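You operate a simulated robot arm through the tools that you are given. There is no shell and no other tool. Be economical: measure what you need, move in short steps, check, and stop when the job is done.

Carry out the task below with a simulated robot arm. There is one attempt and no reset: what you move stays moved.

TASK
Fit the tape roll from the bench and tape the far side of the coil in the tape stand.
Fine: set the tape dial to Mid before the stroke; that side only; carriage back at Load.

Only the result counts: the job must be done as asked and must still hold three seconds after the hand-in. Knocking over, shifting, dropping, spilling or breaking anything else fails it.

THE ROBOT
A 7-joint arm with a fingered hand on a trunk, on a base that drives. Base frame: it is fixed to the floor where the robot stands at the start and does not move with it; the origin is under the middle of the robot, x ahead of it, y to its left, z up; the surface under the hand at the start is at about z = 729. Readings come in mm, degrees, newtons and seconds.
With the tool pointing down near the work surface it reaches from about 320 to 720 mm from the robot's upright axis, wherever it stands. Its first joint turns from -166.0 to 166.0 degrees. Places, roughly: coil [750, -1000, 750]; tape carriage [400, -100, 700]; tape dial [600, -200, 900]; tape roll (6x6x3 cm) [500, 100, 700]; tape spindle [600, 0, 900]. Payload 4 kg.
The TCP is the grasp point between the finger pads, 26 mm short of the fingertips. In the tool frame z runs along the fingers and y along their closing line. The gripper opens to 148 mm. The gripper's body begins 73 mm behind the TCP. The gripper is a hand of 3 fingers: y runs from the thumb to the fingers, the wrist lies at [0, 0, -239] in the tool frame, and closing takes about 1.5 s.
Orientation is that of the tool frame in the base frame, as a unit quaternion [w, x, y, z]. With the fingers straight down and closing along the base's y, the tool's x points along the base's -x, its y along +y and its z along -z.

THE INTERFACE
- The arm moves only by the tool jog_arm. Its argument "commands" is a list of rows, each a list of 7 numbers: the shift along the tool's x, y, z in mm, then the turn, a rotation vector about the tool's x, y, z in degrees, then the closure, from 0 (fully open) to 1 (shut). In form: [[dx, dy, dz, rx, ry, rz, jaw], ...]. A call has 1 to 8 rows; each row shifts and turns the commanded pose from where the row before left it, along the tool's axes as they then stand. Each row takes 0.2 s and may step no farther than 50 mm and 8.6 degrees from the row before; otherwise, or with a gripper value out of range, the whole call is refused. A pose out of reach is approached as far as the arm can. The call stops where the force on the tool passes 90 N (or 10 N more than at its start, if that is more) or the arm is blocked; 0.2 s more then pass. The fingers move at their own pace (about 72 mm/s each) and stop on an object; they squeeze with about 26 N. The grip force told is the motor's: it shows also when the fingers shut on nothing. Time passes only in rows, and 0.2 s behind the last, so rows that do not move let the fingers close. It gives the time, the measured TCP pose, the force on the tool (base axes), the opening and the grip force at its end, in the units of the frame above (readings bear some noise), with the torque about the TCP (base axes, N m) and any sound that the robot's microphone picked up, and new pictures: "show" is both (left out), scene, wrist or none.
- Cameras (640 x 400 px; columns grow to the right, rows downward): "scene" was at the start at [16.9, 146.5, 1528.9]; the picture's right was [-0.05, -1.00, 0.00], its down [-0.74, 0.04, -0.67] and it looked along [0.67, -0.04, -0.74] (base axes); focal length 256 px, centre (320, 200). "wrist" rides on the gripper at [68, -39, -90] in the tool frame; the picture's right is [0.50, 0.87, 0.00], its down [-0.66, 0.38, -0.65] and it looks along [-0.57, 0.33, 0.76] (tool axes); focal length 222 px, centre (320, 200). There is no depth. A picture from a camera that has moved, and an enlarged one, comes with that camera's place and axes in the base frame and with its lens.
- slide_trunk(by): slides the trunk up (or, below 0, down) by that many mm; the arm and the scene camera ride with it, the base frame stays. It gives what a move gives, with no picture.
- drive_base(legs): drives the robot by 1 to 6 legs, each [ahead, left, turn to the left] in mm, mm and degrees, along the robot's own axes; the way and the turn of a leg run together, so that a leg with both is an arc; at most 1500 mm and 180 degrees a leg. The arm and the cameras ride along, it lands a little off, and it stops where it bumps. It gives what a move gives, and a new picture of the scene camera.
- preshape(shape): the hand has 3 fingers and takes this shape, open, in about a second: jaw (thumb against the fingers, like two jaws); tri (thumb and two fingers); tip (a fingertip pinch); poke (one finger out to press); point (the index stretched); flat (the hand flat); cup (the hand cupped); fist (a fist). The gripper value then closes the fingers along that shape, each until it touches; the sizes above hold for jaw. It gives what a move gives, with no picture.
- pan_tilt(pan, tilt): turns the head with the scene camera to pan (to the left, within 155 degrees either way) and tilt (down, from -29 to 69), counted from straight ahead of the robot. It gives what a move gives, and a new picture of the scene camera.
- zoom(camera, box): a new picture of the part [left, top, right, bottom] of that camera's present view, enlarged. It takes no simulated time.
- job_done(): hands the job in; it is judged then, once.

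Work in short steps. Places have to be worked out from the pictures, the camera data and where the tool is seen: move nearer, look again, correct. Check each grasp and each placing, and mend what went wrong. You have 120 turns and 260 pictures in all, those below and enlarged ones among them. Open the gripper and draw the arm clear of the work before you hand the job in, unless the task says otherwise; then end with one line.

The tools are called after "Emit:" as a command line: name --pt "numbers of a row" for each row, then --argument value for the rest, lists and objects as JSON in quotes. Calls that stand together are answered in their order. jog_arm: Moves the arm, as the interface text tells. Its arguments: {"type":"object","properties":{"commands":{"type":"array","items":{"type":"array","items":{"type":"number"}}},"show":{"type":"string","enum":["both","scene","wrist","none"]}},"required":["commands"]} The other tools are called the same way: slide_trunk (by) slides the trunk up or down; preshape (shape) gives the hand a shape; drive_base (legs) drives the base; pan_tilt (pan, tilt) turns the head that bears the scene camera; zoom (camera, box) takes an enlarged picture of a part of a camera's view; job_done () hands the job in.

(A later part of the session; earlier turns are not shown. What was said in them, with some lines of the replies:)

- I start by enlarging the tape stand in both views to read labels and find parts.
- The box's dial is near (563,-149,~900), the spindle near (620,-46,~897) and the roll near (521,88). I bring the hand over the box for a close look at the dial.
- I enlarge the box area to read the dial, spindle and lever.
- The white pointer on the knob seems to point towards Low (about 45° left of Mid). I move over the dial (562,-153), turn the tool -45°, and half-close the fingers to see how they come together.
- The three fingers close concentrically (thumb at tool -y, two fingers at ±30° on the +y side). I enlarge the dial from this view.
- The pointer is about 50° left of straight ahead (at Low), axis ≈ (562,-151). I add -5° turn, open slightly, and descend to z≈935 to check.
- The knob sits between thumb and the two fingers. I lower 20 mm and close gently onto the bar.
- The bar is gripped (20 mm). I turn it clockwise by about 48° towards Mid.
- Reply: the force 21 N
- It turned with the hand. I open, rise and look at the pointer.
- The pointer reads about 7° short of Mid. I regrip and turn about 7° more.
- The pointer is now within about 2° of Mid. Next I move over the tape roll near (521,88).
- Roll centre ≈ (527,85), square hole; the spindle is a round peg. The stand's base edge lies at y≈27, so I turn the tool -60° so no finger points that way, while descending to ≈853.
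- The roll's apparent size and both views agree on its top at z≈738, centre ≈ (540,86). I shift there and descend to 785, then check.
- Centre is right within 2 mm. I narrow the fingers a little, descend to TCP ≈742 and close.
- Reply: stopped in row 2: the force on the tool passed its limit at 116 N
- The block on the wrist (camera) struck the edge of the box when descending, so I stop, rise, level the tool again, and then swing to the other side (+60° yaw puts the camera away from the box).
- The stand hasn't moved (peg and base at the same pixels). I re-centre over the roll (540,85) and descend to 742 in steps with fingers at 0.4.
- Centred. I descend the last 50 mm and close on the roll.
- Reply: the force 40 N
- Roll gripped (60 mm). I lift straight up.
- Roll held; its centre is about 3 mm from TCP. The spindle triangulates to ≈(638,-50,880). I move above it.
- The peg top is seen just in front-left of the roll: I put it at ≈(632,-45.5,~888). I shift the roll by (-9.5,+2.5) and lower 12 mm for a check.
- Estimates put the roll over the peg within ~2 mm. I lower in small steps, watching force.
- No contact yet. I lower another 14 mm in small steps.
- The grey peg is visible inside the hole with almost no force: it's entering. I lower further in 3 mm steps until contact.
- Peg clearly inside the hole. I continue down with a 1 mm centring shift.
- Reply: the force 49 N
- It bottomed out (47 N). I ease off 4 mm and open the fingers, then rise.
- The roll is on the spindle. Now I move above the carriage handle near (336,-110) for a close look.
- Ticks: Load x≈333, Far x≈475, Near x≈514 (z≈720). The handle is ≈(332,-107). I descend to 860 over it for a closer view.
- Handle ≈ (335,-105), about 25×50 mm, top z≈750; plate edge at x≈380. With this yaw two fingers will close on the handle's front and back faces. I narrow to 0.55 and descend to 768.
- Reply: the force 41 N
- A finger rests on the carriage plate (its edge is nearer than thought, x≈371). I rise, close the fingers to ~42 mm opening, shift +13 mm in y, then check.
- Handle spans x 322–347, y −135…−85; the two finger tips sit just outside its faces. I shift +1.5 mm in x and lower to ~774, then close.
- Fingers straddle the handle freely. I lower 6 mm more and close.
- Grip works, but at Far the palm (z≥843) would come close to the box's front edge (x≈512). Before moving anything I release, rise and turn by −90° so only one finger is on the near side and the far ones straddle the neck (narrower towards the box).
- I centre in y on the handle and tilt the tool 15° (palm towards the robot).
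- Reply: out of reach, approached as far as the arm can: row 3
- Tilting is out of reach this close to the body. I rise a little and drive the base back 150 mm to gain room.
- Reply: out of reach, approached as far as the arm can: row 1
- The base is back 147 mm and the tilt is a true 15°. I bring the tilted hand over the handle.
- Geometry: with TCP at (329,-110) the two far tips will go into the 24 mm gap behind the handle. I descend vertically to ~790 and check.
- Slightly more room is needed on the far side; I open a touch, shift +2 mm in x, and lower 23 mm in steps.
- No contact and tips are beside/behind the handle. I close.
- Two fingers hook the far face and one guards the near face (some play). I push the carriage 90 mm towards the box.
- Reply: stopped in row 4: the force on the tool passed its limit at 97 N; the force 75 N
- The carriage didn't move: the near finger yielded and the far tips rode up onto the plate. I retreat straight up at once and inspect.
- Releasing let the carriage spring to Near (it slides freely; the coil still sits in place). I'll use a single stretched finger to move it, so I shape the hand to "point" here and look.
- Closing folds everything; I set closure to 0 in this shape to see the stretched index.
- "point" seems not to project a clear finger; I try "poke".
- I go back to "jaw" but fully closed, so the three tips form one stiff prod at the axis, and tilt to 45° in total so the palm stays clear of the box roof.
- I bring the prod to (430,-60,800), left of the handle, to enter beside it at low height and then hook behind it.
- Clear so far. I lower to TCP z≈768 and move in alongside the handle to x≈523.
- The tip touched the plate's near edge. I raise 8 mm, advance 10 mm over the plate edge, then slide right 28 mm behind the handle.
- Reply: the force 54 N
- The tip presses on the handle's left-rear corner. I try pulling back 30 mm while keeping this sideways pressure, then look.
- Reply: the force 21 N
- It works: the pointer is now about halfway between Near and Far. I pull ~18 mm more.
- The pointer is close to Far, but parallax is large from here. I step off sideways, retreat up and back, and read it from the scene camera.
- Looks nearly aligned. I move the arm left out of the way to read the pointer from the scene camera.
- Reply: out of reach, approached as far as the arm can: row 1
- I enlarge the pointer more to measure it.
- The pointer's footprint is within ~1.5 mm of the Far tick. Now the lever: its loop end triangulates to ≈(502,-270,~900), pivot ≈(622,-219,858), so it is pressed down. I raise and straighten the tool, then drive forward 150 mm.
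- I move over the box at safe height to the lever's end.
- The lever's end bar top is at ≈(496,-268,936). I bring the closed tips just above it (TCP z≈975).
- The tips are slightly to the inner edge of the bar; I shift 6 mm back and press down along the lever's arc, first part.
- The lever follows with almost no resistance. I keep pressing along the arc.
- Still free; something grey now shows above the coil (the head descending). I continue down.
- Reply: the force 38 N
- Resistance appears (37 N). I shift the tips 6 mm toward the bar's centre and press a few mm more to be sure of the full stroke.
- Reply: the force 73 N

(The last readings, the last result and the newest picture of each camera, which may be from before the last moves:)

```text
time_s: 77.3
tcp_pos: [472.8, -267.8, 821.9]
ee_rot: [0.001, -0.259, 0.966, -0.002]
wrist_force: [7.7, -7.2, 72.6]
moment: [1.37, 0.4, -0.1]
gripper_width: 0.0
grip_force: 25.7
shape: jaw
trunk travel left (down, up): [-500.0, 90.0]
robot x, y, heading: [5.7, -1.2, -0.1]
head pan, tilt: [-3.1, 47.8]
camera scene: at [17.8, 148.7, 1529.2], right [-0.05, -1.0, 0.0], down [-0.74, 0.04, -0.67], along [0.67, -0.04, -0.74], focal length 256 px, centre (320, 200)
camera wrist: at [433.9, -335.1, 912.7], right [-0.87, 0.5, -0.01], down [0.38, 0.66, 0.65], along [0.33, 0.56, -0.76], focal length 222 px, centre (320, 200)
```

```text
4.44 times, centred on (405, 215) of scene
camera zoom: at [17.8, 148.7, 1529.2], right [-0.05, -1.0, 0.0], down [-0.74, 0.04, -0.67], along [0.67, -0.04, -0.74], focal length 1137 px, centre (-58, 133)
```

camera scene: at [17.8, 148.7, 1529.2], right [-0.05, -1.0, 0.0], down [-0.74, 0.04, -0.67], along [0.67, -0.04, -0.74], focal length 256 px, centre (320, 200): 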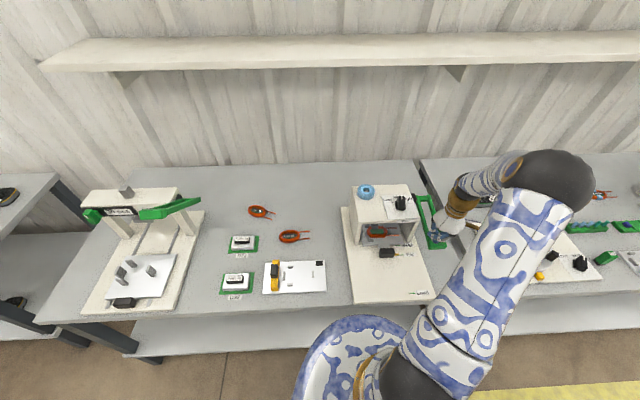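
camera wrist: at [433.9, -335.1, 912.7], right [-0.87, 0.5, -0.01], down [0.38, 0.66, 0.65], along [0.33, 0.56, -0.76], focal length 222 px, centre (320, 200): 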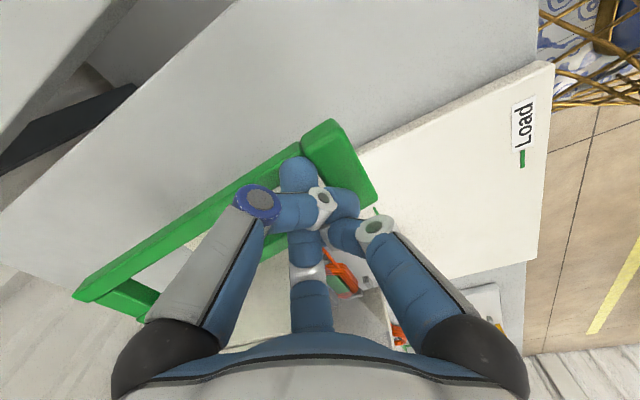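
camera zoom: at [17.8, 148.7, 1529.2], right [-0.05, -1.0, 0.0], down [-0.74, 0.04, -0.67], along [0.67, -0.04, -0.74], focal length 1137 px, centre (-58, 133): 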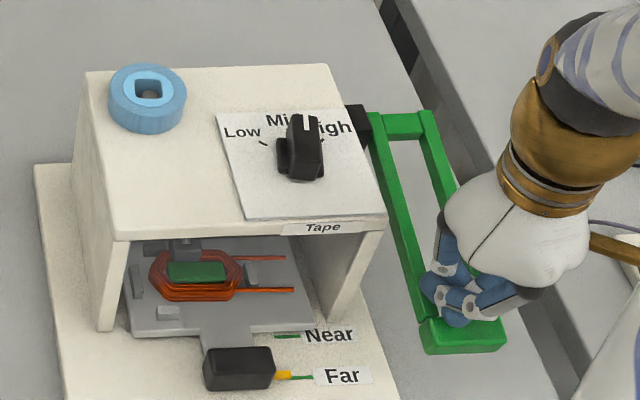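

At 73 N the lever is at its end stop. I release by rising along the arc and see whether the lever returns.

Emit:
jog_arm --pt "0 0 -10 0 0 0 1" --pt "0 0 -20 0 0 0 1" --pt "0 0 -35 0 0 0 1" --pt "0 0 -45 0 0 0 1" --pt "0 0 -45 0 0 0 1" --pt "0 0 -45 0 0 0 1"

Emit:
zoom --camera "scene" --box '[340, 160, 460, 280]'

Emit:
zoom --camera "scene" --box '[360, 215, 410, 260]'

```text
time_s: 78.7
tcp_pos: [470.4, -270.5, 1017.0]
ee_rot: [-0.003, -0.259, 0.966, 0.002]
wrist_force: [0.2, 0.1, -0.7]
moment: [0.03, 0.0, -0.03]
gripper_width: 0.2
grip_force: 26.1
shape: jaw
trunk travel left (down, up): [-500.0, 90.0]
robot x, y, heading: [3.8, 3.1, 0.2]
head pan, tilt: [-3.1, 47.8]
camera scene: at [22.2, 146.7, 1528.9], right [-0.05, -1.0, 0.0], down [-0.74, 0.04, -0.67], along [0.67, -0.04, -0.74], focal length 256 px, centre (320, 200)
camera wrist: at [431.5, -338.0, 1106.0], right [-0.87, 0.5, 0.01], down [0.38, 0.65, 0.65], along [0.32, 0.57, -0.76], focal length 222 px, centre (320, 200)
```

scene: 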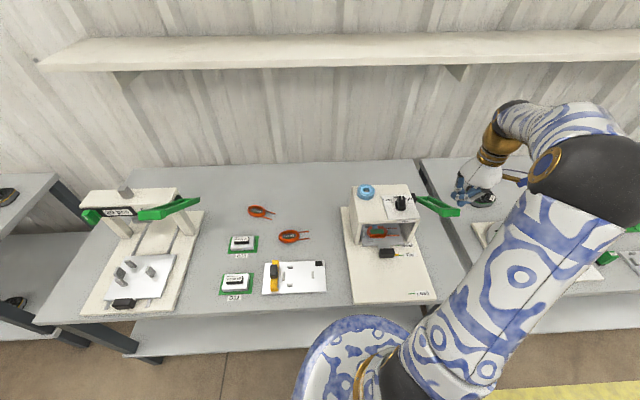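
wrist: 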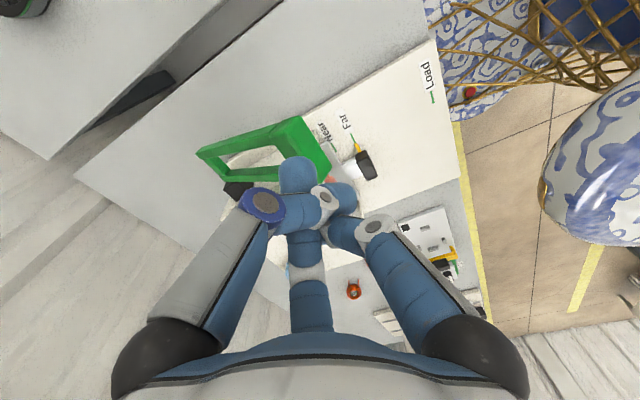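

```text
3.33 times, centred on (400, 220) of scene
camera zoom: at [22.2, 146.7, 1528.9], right [-0.05, -1.0, 0.0], down [-0.74, 0.04, -0.67], along [0.67, -0.04, -0.74], focal length 853 px, centre (53, 133)
```

zoom: 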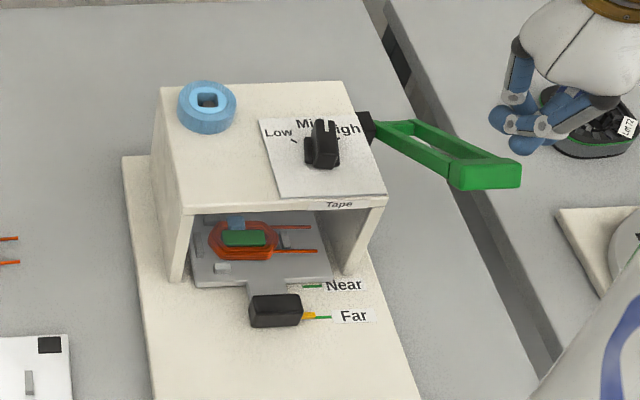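

```text
8.89 times, centred on (385, 238) of scene
camera zoom: at [22.2, 146.7, 1528.9], right [-0.05, -1.0, 0.0], down [-0.74, 0.04, -0.67], along [0.67, -0.04, -0.74], focal length 2274 px, centre (-258, -133)
```

zoom: 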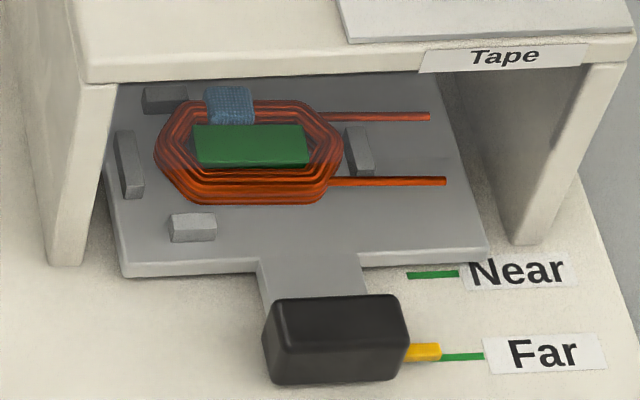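

The tape piece now sits on the coil's far side and the lever sprang back. Now return to Load: I drive back 150 mm and tilt the closed hand by 37.5° to hook behind the handle.

Emit:
drive_base --legs '[[-150, 0, 0]]'

Emit:
jog_arm --pt "0 0 0 3.75 -6.5 0 1" --pt "0 0 0 3.75 -6.5 0 1" --pt "0 0 0 3.75 -6.5 0 1" --pt "0 0 0 3.75 -6.5 0 1" --pt "0 0 0 3.75 -6.5 0 1" --show "none"

```text
time_s: 80.0
tcp_pos: [324.7, -271.5, 1015.1]
ee_rot: [-0.004, -0.259, 0.966, 0.001]
wrist_force: [0.1, 0.3, 0.2]
moment: [0.01, 0.0, 0.01]
gripper_width: 0.0
grip_force: 25.9
shape: jaw
trunk travel left (down, up): [-500.0, 90.0]
robot x, y, heading: [-139.3, -1.6, -0.4]
head pan, tilt: [-3.1, 47.8]
camera scene: at [-122.4, 146.5, 1529.0], right [-0.05, -1.0, 0.0], down [-0.74, 0.04, -0.67], along [0.67, -0.04, -0.74], focal length 256 px, centre (320, 200)
```

scene: 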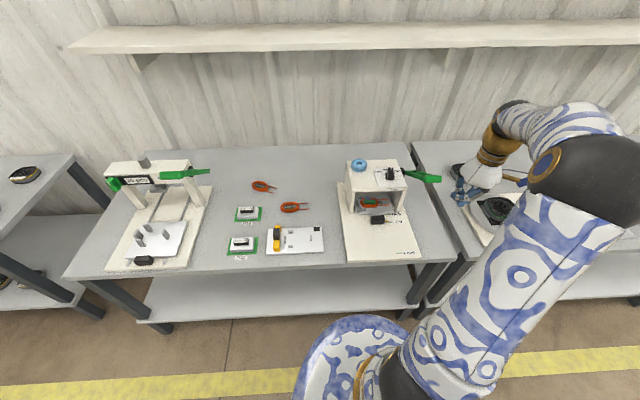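

```text
time_s: 81.2
tcp_pos: [325.8, -270.9, 1014.0]
ee_rot: [0.309, -0.246, 0.915, -0.083]
wrist_force: [-0.1, 0.2, 1.1]
moment: [0.0, -0.01, -0.02]
gripper_width: 0.0
grip_force: 26.1
shape: jaw
trunk travel left (down, up): [-500.0, 90.0]
robot x, y, heading: [-140.4, -0.3, -0.1]
head pan, tilt: [-3.1, 47.8]
```

I move to (430,-108,830), in front of the handle.

Emit:
jog_arm --pt "-9.3 26 34.9 0 0 0 1" --pt "-9.3 26 34.9 0 0 0 1" --pt "-9.3 26 34.9 0 0 0 1" --pt "-9.3 26 34.9 0 0 0 1" --pt "-9.3 26 34.9 0 0 0 1" --pt "-9.3 26 34.9 0 0 0 1"

Emit:
zoom --camera "wrist" --box '[180, 0, 420, 240]'

Emit:
zoom --camera "scene" --box '[340, 150, 440, 250]'

```text
time_s: 82.6
tcp_pos: [426.0, -106.9, 831.4]
ee_rot: [0.308, -0.245, 0.916, -0.082]
wrist_force: [0.2, -0.9, 0.3]
moment: [0.01, -0.02, -0.03]
gripper_width: 0.0
grip_force: 25.8
shape: jaw
trunk travel left (down, up): [-500.0, 90.0]
robot x, y, heading: [-140.8, -1.0, -0.2]
head pan, tilt: [-3.1, 47.8]
camera scene: at [-121.6, 146.8, 1528.9], right [-0.05, -1.0, 0.0], down [-0.74, 0.04, -0.67], along [0.67, -0.04, -0.74], focal length 256 px, centre (320, 200)
camera wrist: at [339.8, -176.0, 879.3], right [-0.69, 0.5, -0.52], down [-0.09, 0.65, 0.75], along [0.72, 0.57, -0.41], focal length 222 px, centre (320, 200)
```

scene: 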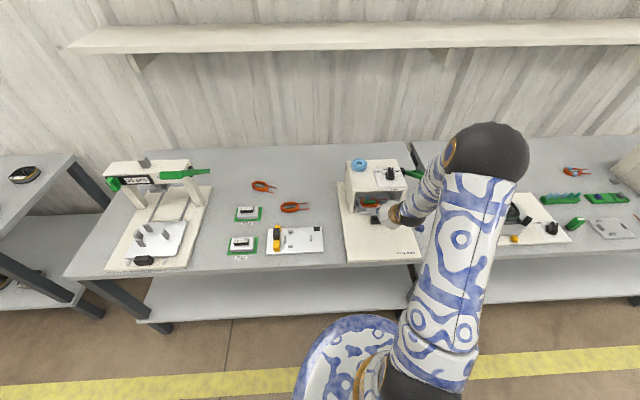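
wrist: 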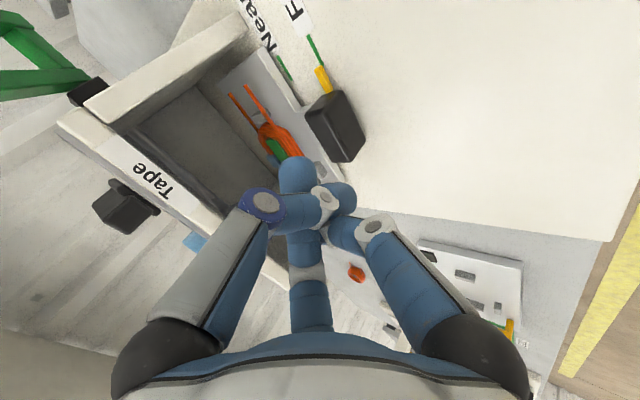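

```text
1.67 times, centred on (300, 120) of wrist
camera zoom: at [339.8, -176.0, 879.3], right [-0.69, 0.5, -0.52], down [-0.09, 0.65, 0.75], along [0.72, 0.57, -0.41], focal length 370 px, centre (353, 333)
```

zoom: 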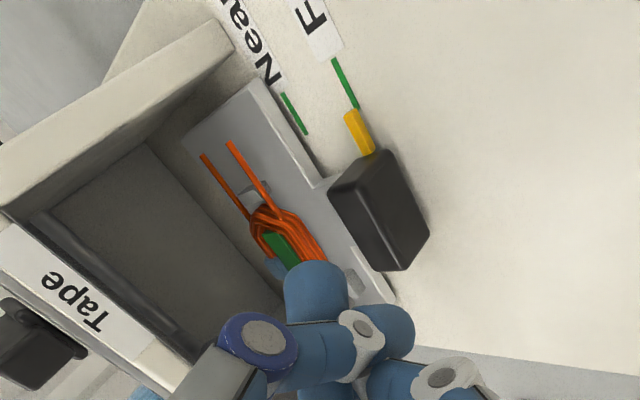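

```text
4.00 times, centred on (390, 200) of scene
camera zoom: at [-121.6, 146.8, 1528.9], right [-0.05, -1.0, 0.0], down [-0.74, 0.04, -0.67], along [0.67, -0.04, -0.74], focal length 1023 px, centre (40, 200)
```

zoom: 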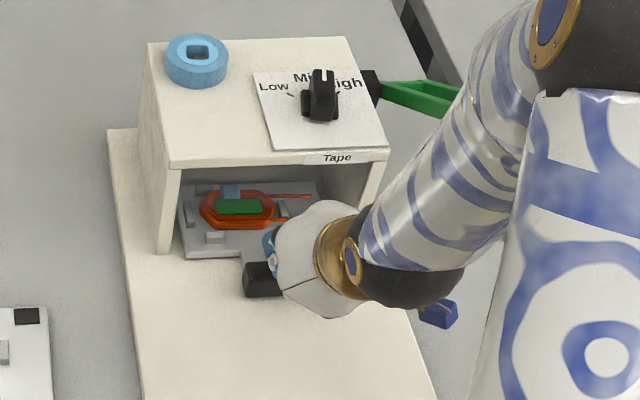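

I advance over the handle to TCP (494,-107,797) and check before lowering.

Emit:
jog_arm --pt "-14.4 -8.3 34.2 0 0 0 1" --pt "-14.4 -8.3 34.2 0 0 0 1" --pt "0 0 0 0 0 0 1"

Emit:
zoom --camera "wrist" --box '[220, 60, 420, 260]'

Emit:
zoom --camera "scene" --box '[350, 160, 430, 240]'

```text
time_s: 83.4
tcp_pos: [494.4, -110.4, 794.1]
ee_rot: [0.307, -0.245, 0.916, -0.081]
wrist_force: [-0.3, 0.2, 0.1]
moment: [0.01, -0.01, 0.03]
gripper_width: 0.0
grip_force: 26.5
shape: jaw
trunk travel left (down, up): [-500.0, 90.0]
robot x, y, heading: [-138.8, -1.7, -0.3]
head pan, tilt: [-3.1, 47.8]
camera scene: at [-121.7, 146.5, 1529.0], right [-0.05, -1.0, 0.0], down [-0.74, 0.04, -0.67], along [0.67, -0.04, -0.74], focal length 256 px, centre (320, 200)
camera wrist: at [407.8, -177.5, 842.7], right [-0.69, 0.5, -0.52], down [-0.09, 0.65, 0.75], along [0.72, 0.57, -0.41], focal length 222 px, centre (320, 200)
```

scene: 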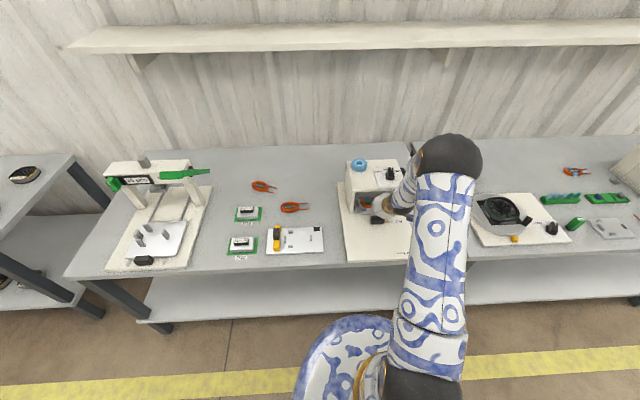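
wrist: 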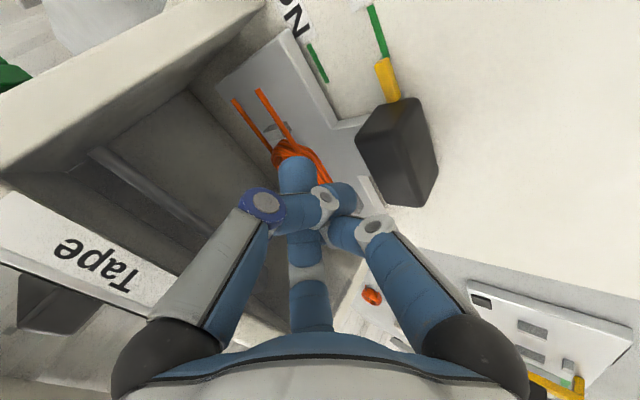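

```text
2.00 times, centred on (320, 160) of wrist
camera zoom: at [407.8, -177.5, 842.7], right [-0.69, 0.5, -0.52], down [-0.09, 0.65, 0.75], along [0.72, 0.57, -0.41], focal length 444 px, centre (320, 280)
```

zoom: 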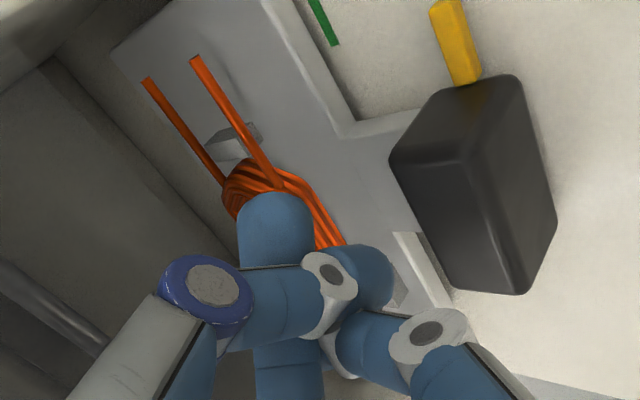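

```text
5.00 times, centred on (390, 200) of scene
camera zoom: at [-121.7, 146.5, 1529.0], right [-0.05, -1.0, 0.0], down [-0.74, 0.04, -0.67], along [0.67, -0.04, -0.74], focal length 1279 px, centre (-30, 200)
```

zoom: 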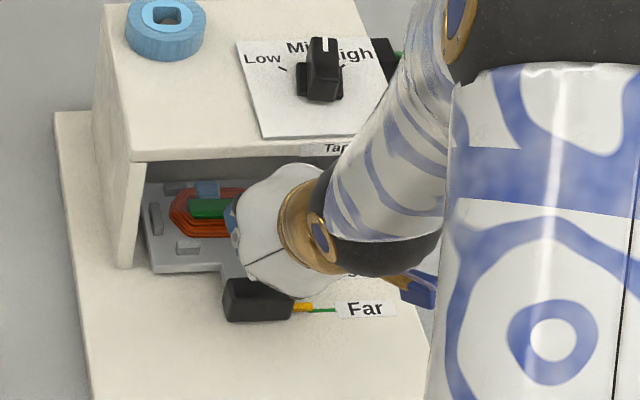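

The spot for the tips is the bare plate between coil and handle. I lower 19 mm in two steps.

Emit:
jog_arm --pt "5.3 3.1 8 0 0 0 1" --pt "4.7 2.8 7.2 0 0 0 1" --pt "0 0 0 0 0 0 1" --show "wrist"

Emit:
zoom --camera "wrist" --box '[220, 60, 420, 260]'

```text
time_s: 84.2
tcp_pos: [494.6, -107.5, 776.1]
ee_rot: [0.307, -0.245, 0.916, -0.082]
wrist_force: [0.1, 0.0, 0.7]
moment: [-0.04, -0.01, 0.01]
gripper_width: 0.0
grip_force: 26.1
shape: jaw
trunk travel left (down, up): [-500.0, 90.0]
robot x, y, heading: [-140.7, -0.7, -0.1]
head pan, tilt: [-3.1, 47.8]
camera wrist: at [407.7, -176.0, 825.2], right [-0.69, 0.5, -0.52], down [-0.09, 0.65, 0.75], along [0.72, 0.57, -0.41], focal length 222 px, centre (320, 200)
```

wrist: 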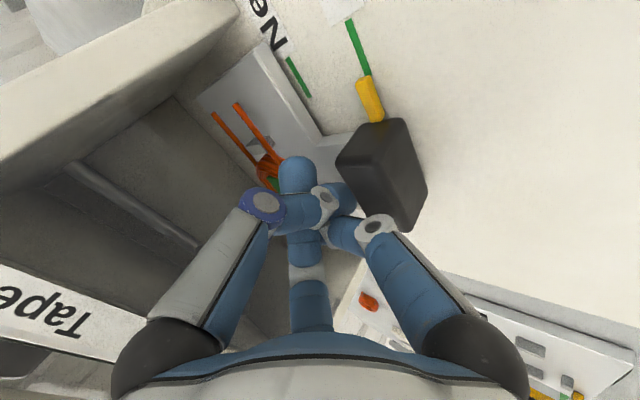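

```text
2.00 times, centred on (320, 160) of wrist
camera zoom: at [407.7, -176.0, 825.2], right [-0.69, 0.5, -0.52], down [-0.09, 0.65, 0.75], along [0.72, 0.57, -0.41], focal length 444 px, centre (320, 280)
```

zoom: 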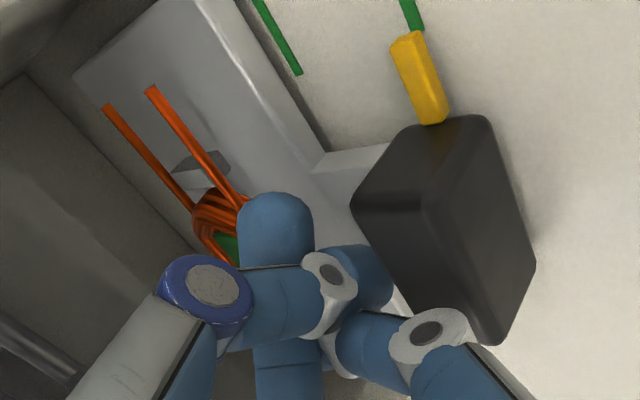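

No contact. I lower 3 mm more and pull back 15 mm, checking that the handle follows.

Emit:
jog_arm --pt "1.6 0.9 2.4 0 0 0 1" --pt "5.1 3 -4.6 0 0 0 1" --pt "5.1 3 -4.6 0 0 0 1" --pt "0 0 0 0 0 0 1" --show "wrist"

Emit:
zoom --camera "wrist" --box '[220, 60, 420, 260]'

```text
time_s: 85.2
tcp_pos: [480.3, -107.3, 774.3]
ee_rot: [0.307, -0.245, 0.916, -0.082]
wrist_force: [1.1, 0.4, 0.4]
moment: [0.0, 0.02, -0.03]
gripper_width: 0.0
grip_force: 25.8
shape: jaw
trunk travel left (down, up): [-500.0, 90.0]
robot x, y, heading: [-145.9, 0.5, 0.3]
head pan, tilt: [-3.1, 47.8]
camera wrist: at [394.5, -176.3, 822.8], right [-0.69, 0.5, -0.52], down [-0.09, 0.65, 0.75], along [0.72, 0.57, -0.41], focal length 222 px, centre (320, 200)
```

wrist: 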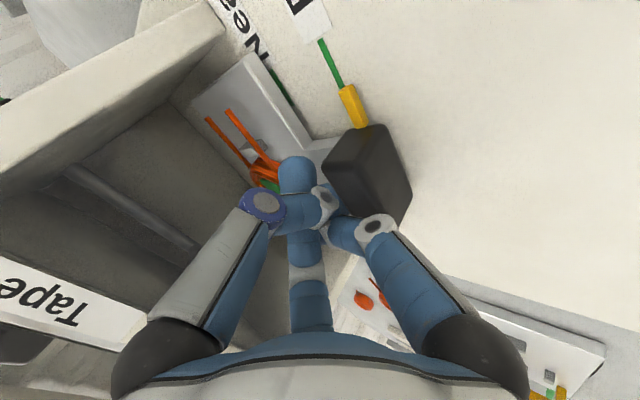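

```text
2.00 times, centred on (320, 160) of wrist
camera zoom: at [394.5, -176.3, 822.8], right [-0.69, 0.5, -0.52], down [-0.09, 0.65, 0.75], along [0.72, 0.57, -0.41], focal length 444 px, centre (320, 280)
```

zoom: 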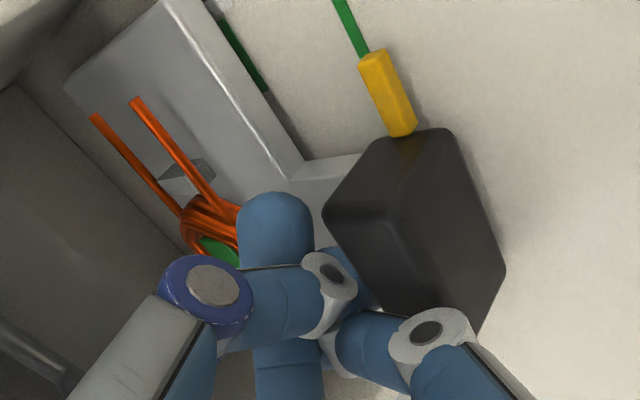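

The hand is now up against the handle's rear. I pull back 80 mm.

Emit:
jog_arm --pt "6.9 4 -6.1 0 0 0 1" --pt "6.9 4 -6.1 0 0 0 1" --pt "6.9 4 -6.1 0 0 0 1" --pt "6.9 4 -6.1 0 0 0 1" --pt "6.9 4 -6.1 0 0 0 1" --pt "6.9 4 -6.1 0 0 0 1" --pt "6.9 4 -6.1 0 0 0 1" --pt "6.9 4 -6.1 0 0 0 1"

Emit:
zoom --camera "wrist" --box '[220, 60, 420, 260]'

```text
time_s: 87.0
tcp_pos: [399.3, -106.2, 773.3]
ee_rot: [0.307, -0.246, 0.916, -0.081]
wrist_force: [0.1, -0.1, 0.4]
moment: [0.05, 0.0, 0.0]
gripper_width: 0.1
grip_force: 25.5
shape: jaw
trunk travel left (down, up): [-500.0, 90.0]
robot x, y, heading: [-139.2, 0.5, 0.1]
head pan, tilt: [-3.1, 47.8]
camera scene: at [-122.1, 146.6, 1528.9], right [-0.05, -1.0, 0.0], down [-0.74, 0.04, -0.67], along [0.67, -0.04, -0.74], focal length 256 px, centre (320, 200)
camera wrist: at [313.5, -174.4, 822.0], right [-0.69, 0.5, -0.52], down [-0.09, 0.65, 0.75], along [0.72, 0.57, -0.41], focal length 222 px, centre (320, 200)
```

scene: 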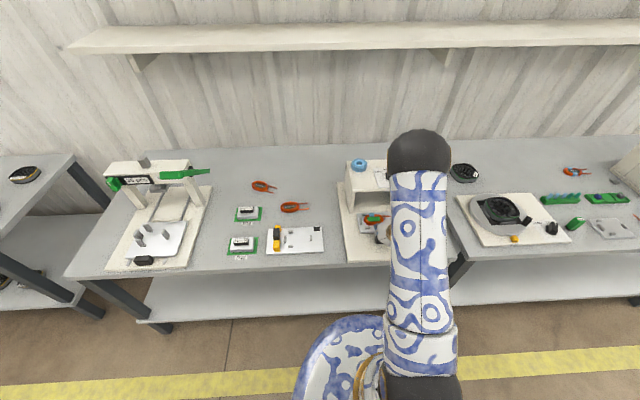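
wrist: 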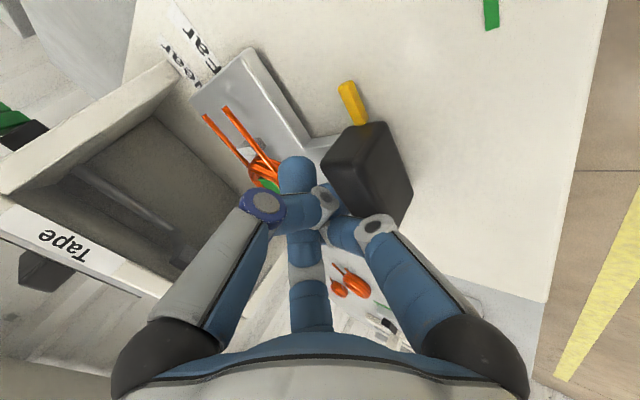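

```text
2.00 times, centred on (320, 160) of wrist
camera zoom: at [313.5, -174.4, 822.0], right [-0.69, 0.5, -0.52], down [-0.09, 0.65, 0.75], along [0.72, 0.57, -0.41], focal length 444 px, centre (320, 280)
```

zoom: 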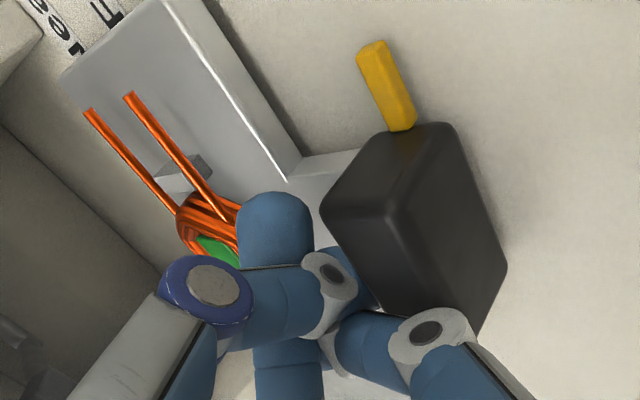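

It follows nicely. I pull 50 mm more.

Emit:
jog_arm --pt "6.9 4 -6.1 0 0 0 1" --pt "6.9 4 -6.1 0 0 0 1" --pt "6.9 4 -6.1 0 0 0 1" --pt "6.9 4 -6.1 0 0 0 1" --pt "6.9 4 -6.1 0 0 0 1" --show "wrist"

Emit:
zoom --camera "wrist" --box '[260, 0, 460, 200]'

```text
time_s: 88.2
tcp_pos: [349.9, -107.1, 774.1]
ee_rot: [0.308, -0.245, 0.916, -0.081]
wrist_force: [3.1, -0.2, 3.1]
moment: [0.08, 0.0, -0.06]
gripper_width: 0.1
grip_force: 25.8
shape: jaw
trunk travel left (down, up): [-500.0, 90.0]
robot x, y, heading: [-139.4, 3.3, 0.1]
head pan, tilt: [-3.1, 47.8]
camera wrist: at [264.1, -175.5, 821.9], right [-0.69, 0.5, -0.52], down [-0.09, 0.65, 0.75], along [0.72, 0.57, -0.41], focal length 222 px, centre (320, 200)
```

wrist: 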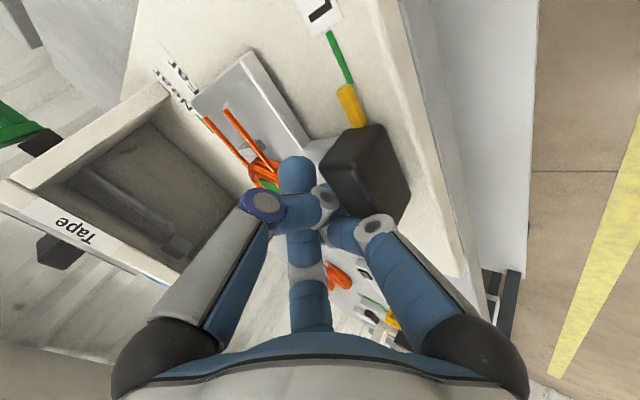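

```text
2.00 times, centred on (360, 100) of wrist
camera zoom: at [264.1, -175.5, 821.9], right [-0.69, 0.5, -0.52], down [-0.09, 0.65, 0.75], along [0.72, 0.57, -0.41], focal length 444 px, centre (240, 400)
```

zoom: 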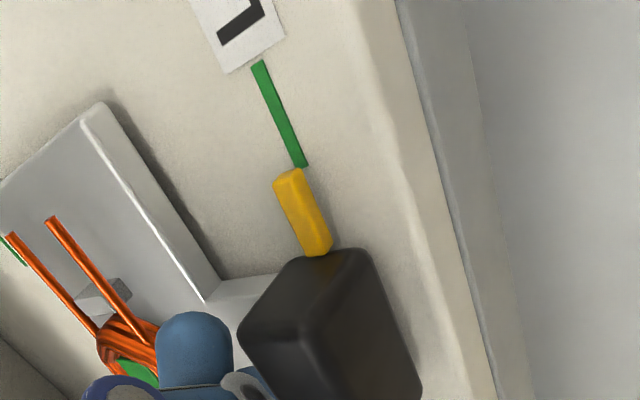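

Nearly at Load (about 2 mm short). I nudge 2.5 mm and then back off upward to read from the scene.

Emit:
jog_arm --pt "1.7 1 -1.5 0 0 0 1" --pt "0 0 0 0 0 0 1" --pt "-2.7 -1.6 2.4 0 0 0 1" --pt "-10.5 -6.1 -15.9 0 0 0 1" --pt "-18.5 -10.6 -27.8 0 0 0 1" --pt "-18.5 -10.6 -27.8 0 0 0 1" --show "none"

Emit:
jog_arm --pt "-18.5 -10.6 -27.8 0 0 0 1" --pt "25 -43 0 0 0 0 1" --pt "25 -43 0 0 0 0 1" --pt "25 -43 0 0 0 0 1" --show "scene"

Emit:
zoom --camera "scene" --box '[340, 150, 440, 270]'

```text
time_s: 89.6
tcp_pos: [351.0, -105.8, 864.4]
ee_rot: [0.307, -0.245, 0.916, -0.081]
wrist_force: [1.0, -0.8, 0.4]
moment: [-0.02, 0.0, 0.03]
gripper_width: 0.3
grip_force: 26.2
shape: jaw
trunk travel left (down, up): [-500.0, 90.0]
robot x, y, heading: [-141.2, 0.2, 0.1]
head pan, tilt: [-3.1, 47.8]
```

```text
time_s: 90.6
tcp_pos: [352.9, -258.4, 897.7]
ee_rot: [0.307, -0.246, 0.916, -0.081]
wrist_force: [0.6, 0.0, 0.8]
moment: [-0.02, 0.04, 0.0]
gripper_width: 0.1
grip_force: 25.6
shape: jaw
trunk travel left (down, up): [-500.0, 90.0]
robot x, y, heading: [-137.1, 0.4, 0.3]
head pan, tilt: [-3.1, 47.8]
camera scene: at [-121.9, 146.3, 1529.0], right [-0.05, -1.0, 0.0], down [-0.74, 0.04, -0.67], along [0.67, -0.04, -0.74], focal length 256 px, centre (320, 200)
```

scene: 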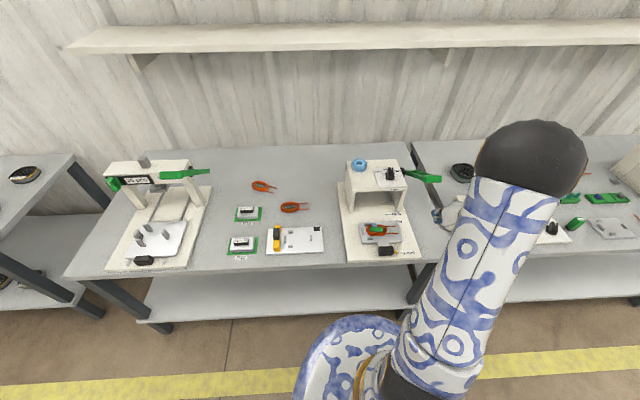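

```text
3.33 times, centred on (390, 210) of scene
camera zoom: at [-121.9, 146.3, 1529.0], right [-0.05, -1.0, 0.0], down [-0.74, 0.04, -0.67], along [0.67, -0.04, -0.74], focal length 853 px, centre (87, 167)
```

zoom: 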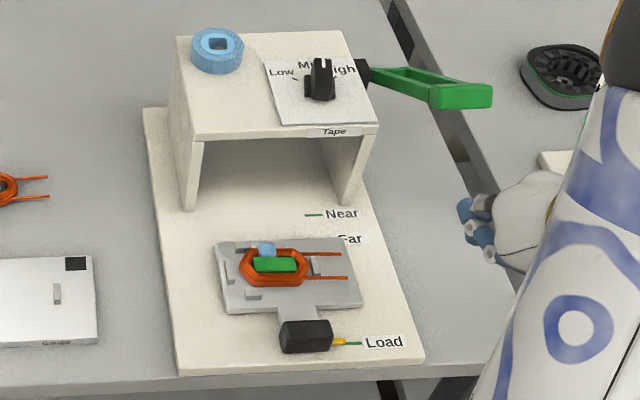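

I enlarge the pointer at Load, the coil with tape, and the dial for a last check.

Emit:
zoom --camera "scene" --box '[370, 220, 420, 265]'

Emit:
zoom --camera "scene" --box '[340, 150, 410, 200]'

```text
8.89 times, centred on (395, 242) of scene
camera zoom: at [-121.9, 146.3, 1529.0], right [-0.05, -1.0, 0.0], down [-0.74, 0.04, -0.67], along [0.67, -0.04, -0.74], focal length 2274 px, centre (-347, -178)
```

zoom: 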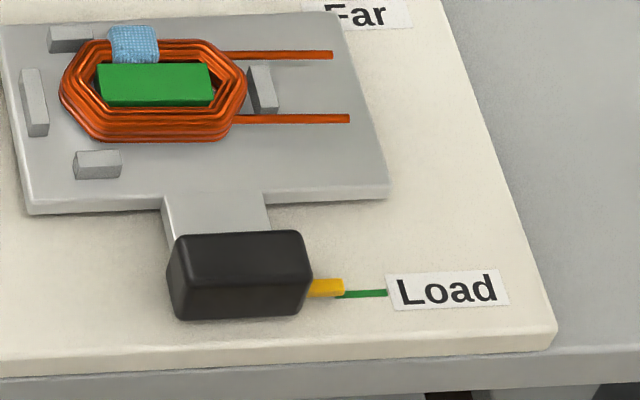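

```text
8.00 times, centred on (375, 175) of scene
camera zoom: at [-121.9, 146.3, 1529.0], right [-0.05, -1.0, 0.0], down [-0.74, 0.04, -0.67], along [0.67, -0.04, -0.74], focal length 2046 px, centre (-120, 400)
```

zoom: 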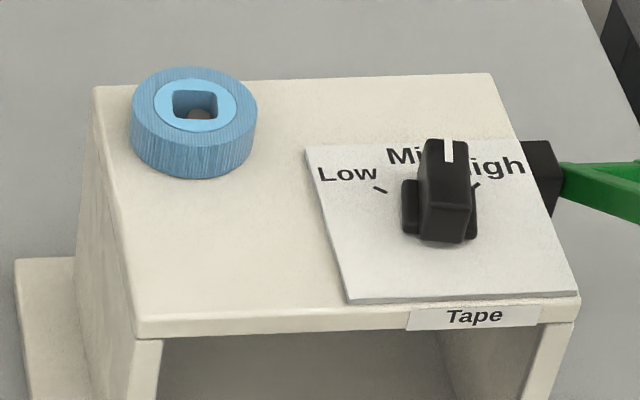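

The pointer seems ~2 mm short of Load; a small extra nudge is cheap, so I go back behind the handle the same way I left.

Emit:
jog_arm --pt "-25 43 0 0 0 0 1" --pt "-25 43 0 0 0 0 1" --pt "-25 43 0 0 0 0 1" --pt "17.8 10.3 28.4 0 0 0 1" --pt "18.5 10.6 27.8 0 0 0 1" --pt "18.5 10.6 27.8 0 0 0 1" --pt "0 0 0 0 0 0 1" --show "wrist"

```text
time_s: 92.2
tcp_pos: [352.2, -105.8, 790.9]
ee_rot: [0.307, -0.245, 0.916, -0.083]
wrist_force: [0.0, -0.3, 0.5]
moment: [0.0, -0.02, -0.01]
gripper_width: 0.0
grip_force: 26.1
shape: jaw
trunk travel left (down, up): [-500.0, 90.0]
robot x, y, heading: [-137.5, 3.8, -0.2]
head pan, tilt: [-3.1, 47.8]
camera wrist: at [265.6, -174.2, 839.2], right [-0.69, 0.5, -0.52], down [-0.09, 0.65, 0.75], along [0.72, 0.57, -0.41], focal length 222 px, centre (320, 200)
```

wrist: 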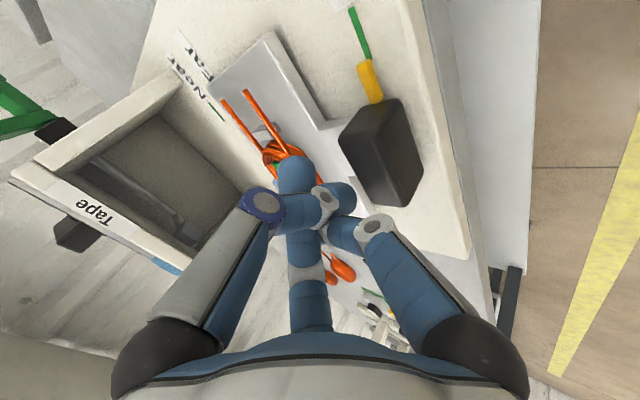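

I lower behind the handle and pull to x≈344.5, then withdraw.

Emit:
jog_arm --pt "7.6 4.4 14.7 0 0 0 1" --pt "3.3 1.9 -2.9 0 0 0 1" --pt "1.7 1 -1.5 0 0 0 1" --pt "1.7 1 -1.5 0 0 0 1" --pt "0 0 0 0 0 0 1" --pt "-3.4 -2 3 0 0 0 1" --pt "-10.5 -6.1 -15.9 0 0 0 1" --pt "-18.5 -10.6 -27.8 0 0 0 1" --show "none"

Emit:
jog_arm --pt "-18.5 -10.6 -27.8 0 0 0 1" --pt "-18.5 -10.6 -27.8 0 0 0 1" --pt "25 -43 0 0 0 0 1" --pt "25 -43 0 0 0 0 1" --pt "25 -43 0 0 0 0 1" --show "none"

Emit:
zoom --camera "scene" --box '[370, 220, 420, 265]'

```text
time_s: 94.0
tcp_pos: [350.3, -108.8, 831.6]
ee_rot: [0.307, -0.246, 0.916, -0.081]
wrist_force: [-0.3, 0.3, -0.6]
moment: [-0.04, 0.01, 0.03]
gripper_width: 0.1
grip_force: 26.2
shape: jaw
trunk travel left (down, up): [-500.0, 90.0]
robot x, y, heading: [-140.3, -1.6, -0.1]
head pan, tilt: [-3.1, 47.8]
```

```text
time_s: 95.2
tcp_pos: [353.7, -258.2, 902.6]
ee_rot: [0.307, -0.247, 0.916, -0.081]
wrist_force: [0.0, 0.1, 0.2]
moment: [0.03, -0.02, 0.01]
gripper_width: 0.0
grip_force: 26.0
shape: jaw
trunk travel left (down, up): [-500.0, 90.0]
robot x, y, heading: [-139.4, -1.7, 0.2]
head pan, tilt: [-3.1, 47.8]
```

```text
8.89 times, centred on (395, 242) of scene
camera zoom: at [-121.9, 146.3, 1529.0], right [-0.05, -1.0, 0.0], down [-0.74, 0.04, -0.67], along [0.67, -0.04, -0.74], focal length 2274 px, centre (-347, -178)
```

zoom: 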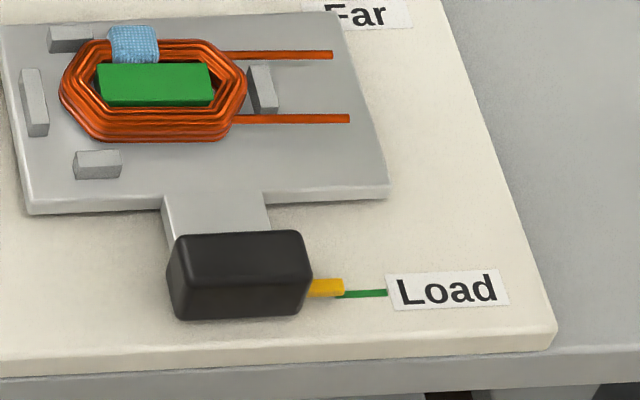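

The pointer didn't change, so the carriage is at its Load stop. I open the hand in free air and raise slightly before handing in.

Emit:
jog_arm --pt "-18.5 -10.6 -27.8 0 0 0 0.5" --pt "-18.5 -10.6 -27.8 0 0 0 0" --pt "0 0 0 0 0 0 0" --pt "0 0 0 0 0 0 0" --pt "0 0 0 0 0 0 0" --show "scene"

```text
time_s: 96.4
tcp_pos: [354.3, -256.5, 971.6]
ee_rot: [0.307, -0.245, 0.916, -0.082]
wrist_force: [-0.3, -0.9, 0.1]
moment: [0.02, 0.03, 0.0]
gripper_width: 139.1
grip_force: 0.1
shape: jaw
trunk travel left (down, up): [-500.0, 90.0]
robot x, y, heading: [-136.1, 2.1, -0.1]
head pan, tilt: [-3.1, 47.8]
camera scene: at [-121.9, 146.5, 1528.9], right [-0.05, -1.0, 0.0], down [-0.74, 0.04, -0.67], along [0.67, -0.04, -0.74], focal length 256 px, centre (320, 200)
```

scene: 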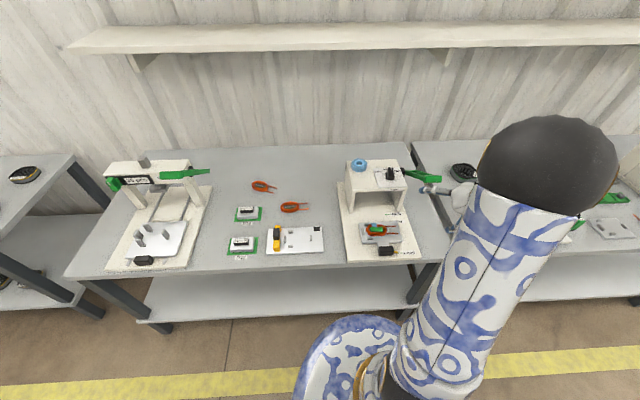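

Everything is in place: roll fitted, dial at Mid, far side taped, carriage at Load, hand open and clear. I hand in.

Emit:
job_done

```text
The job is handed in.
```

I fitted the tape roll on the spindle, set the dial to Mid, taped only the far side of the coil with one full lever stroke, and returned the carriage to Load. On the way the wrist camera once bumped the box edge (no shift seen), and the carriage slid past Far to Near before the stroke; I pulled it back to Far first.
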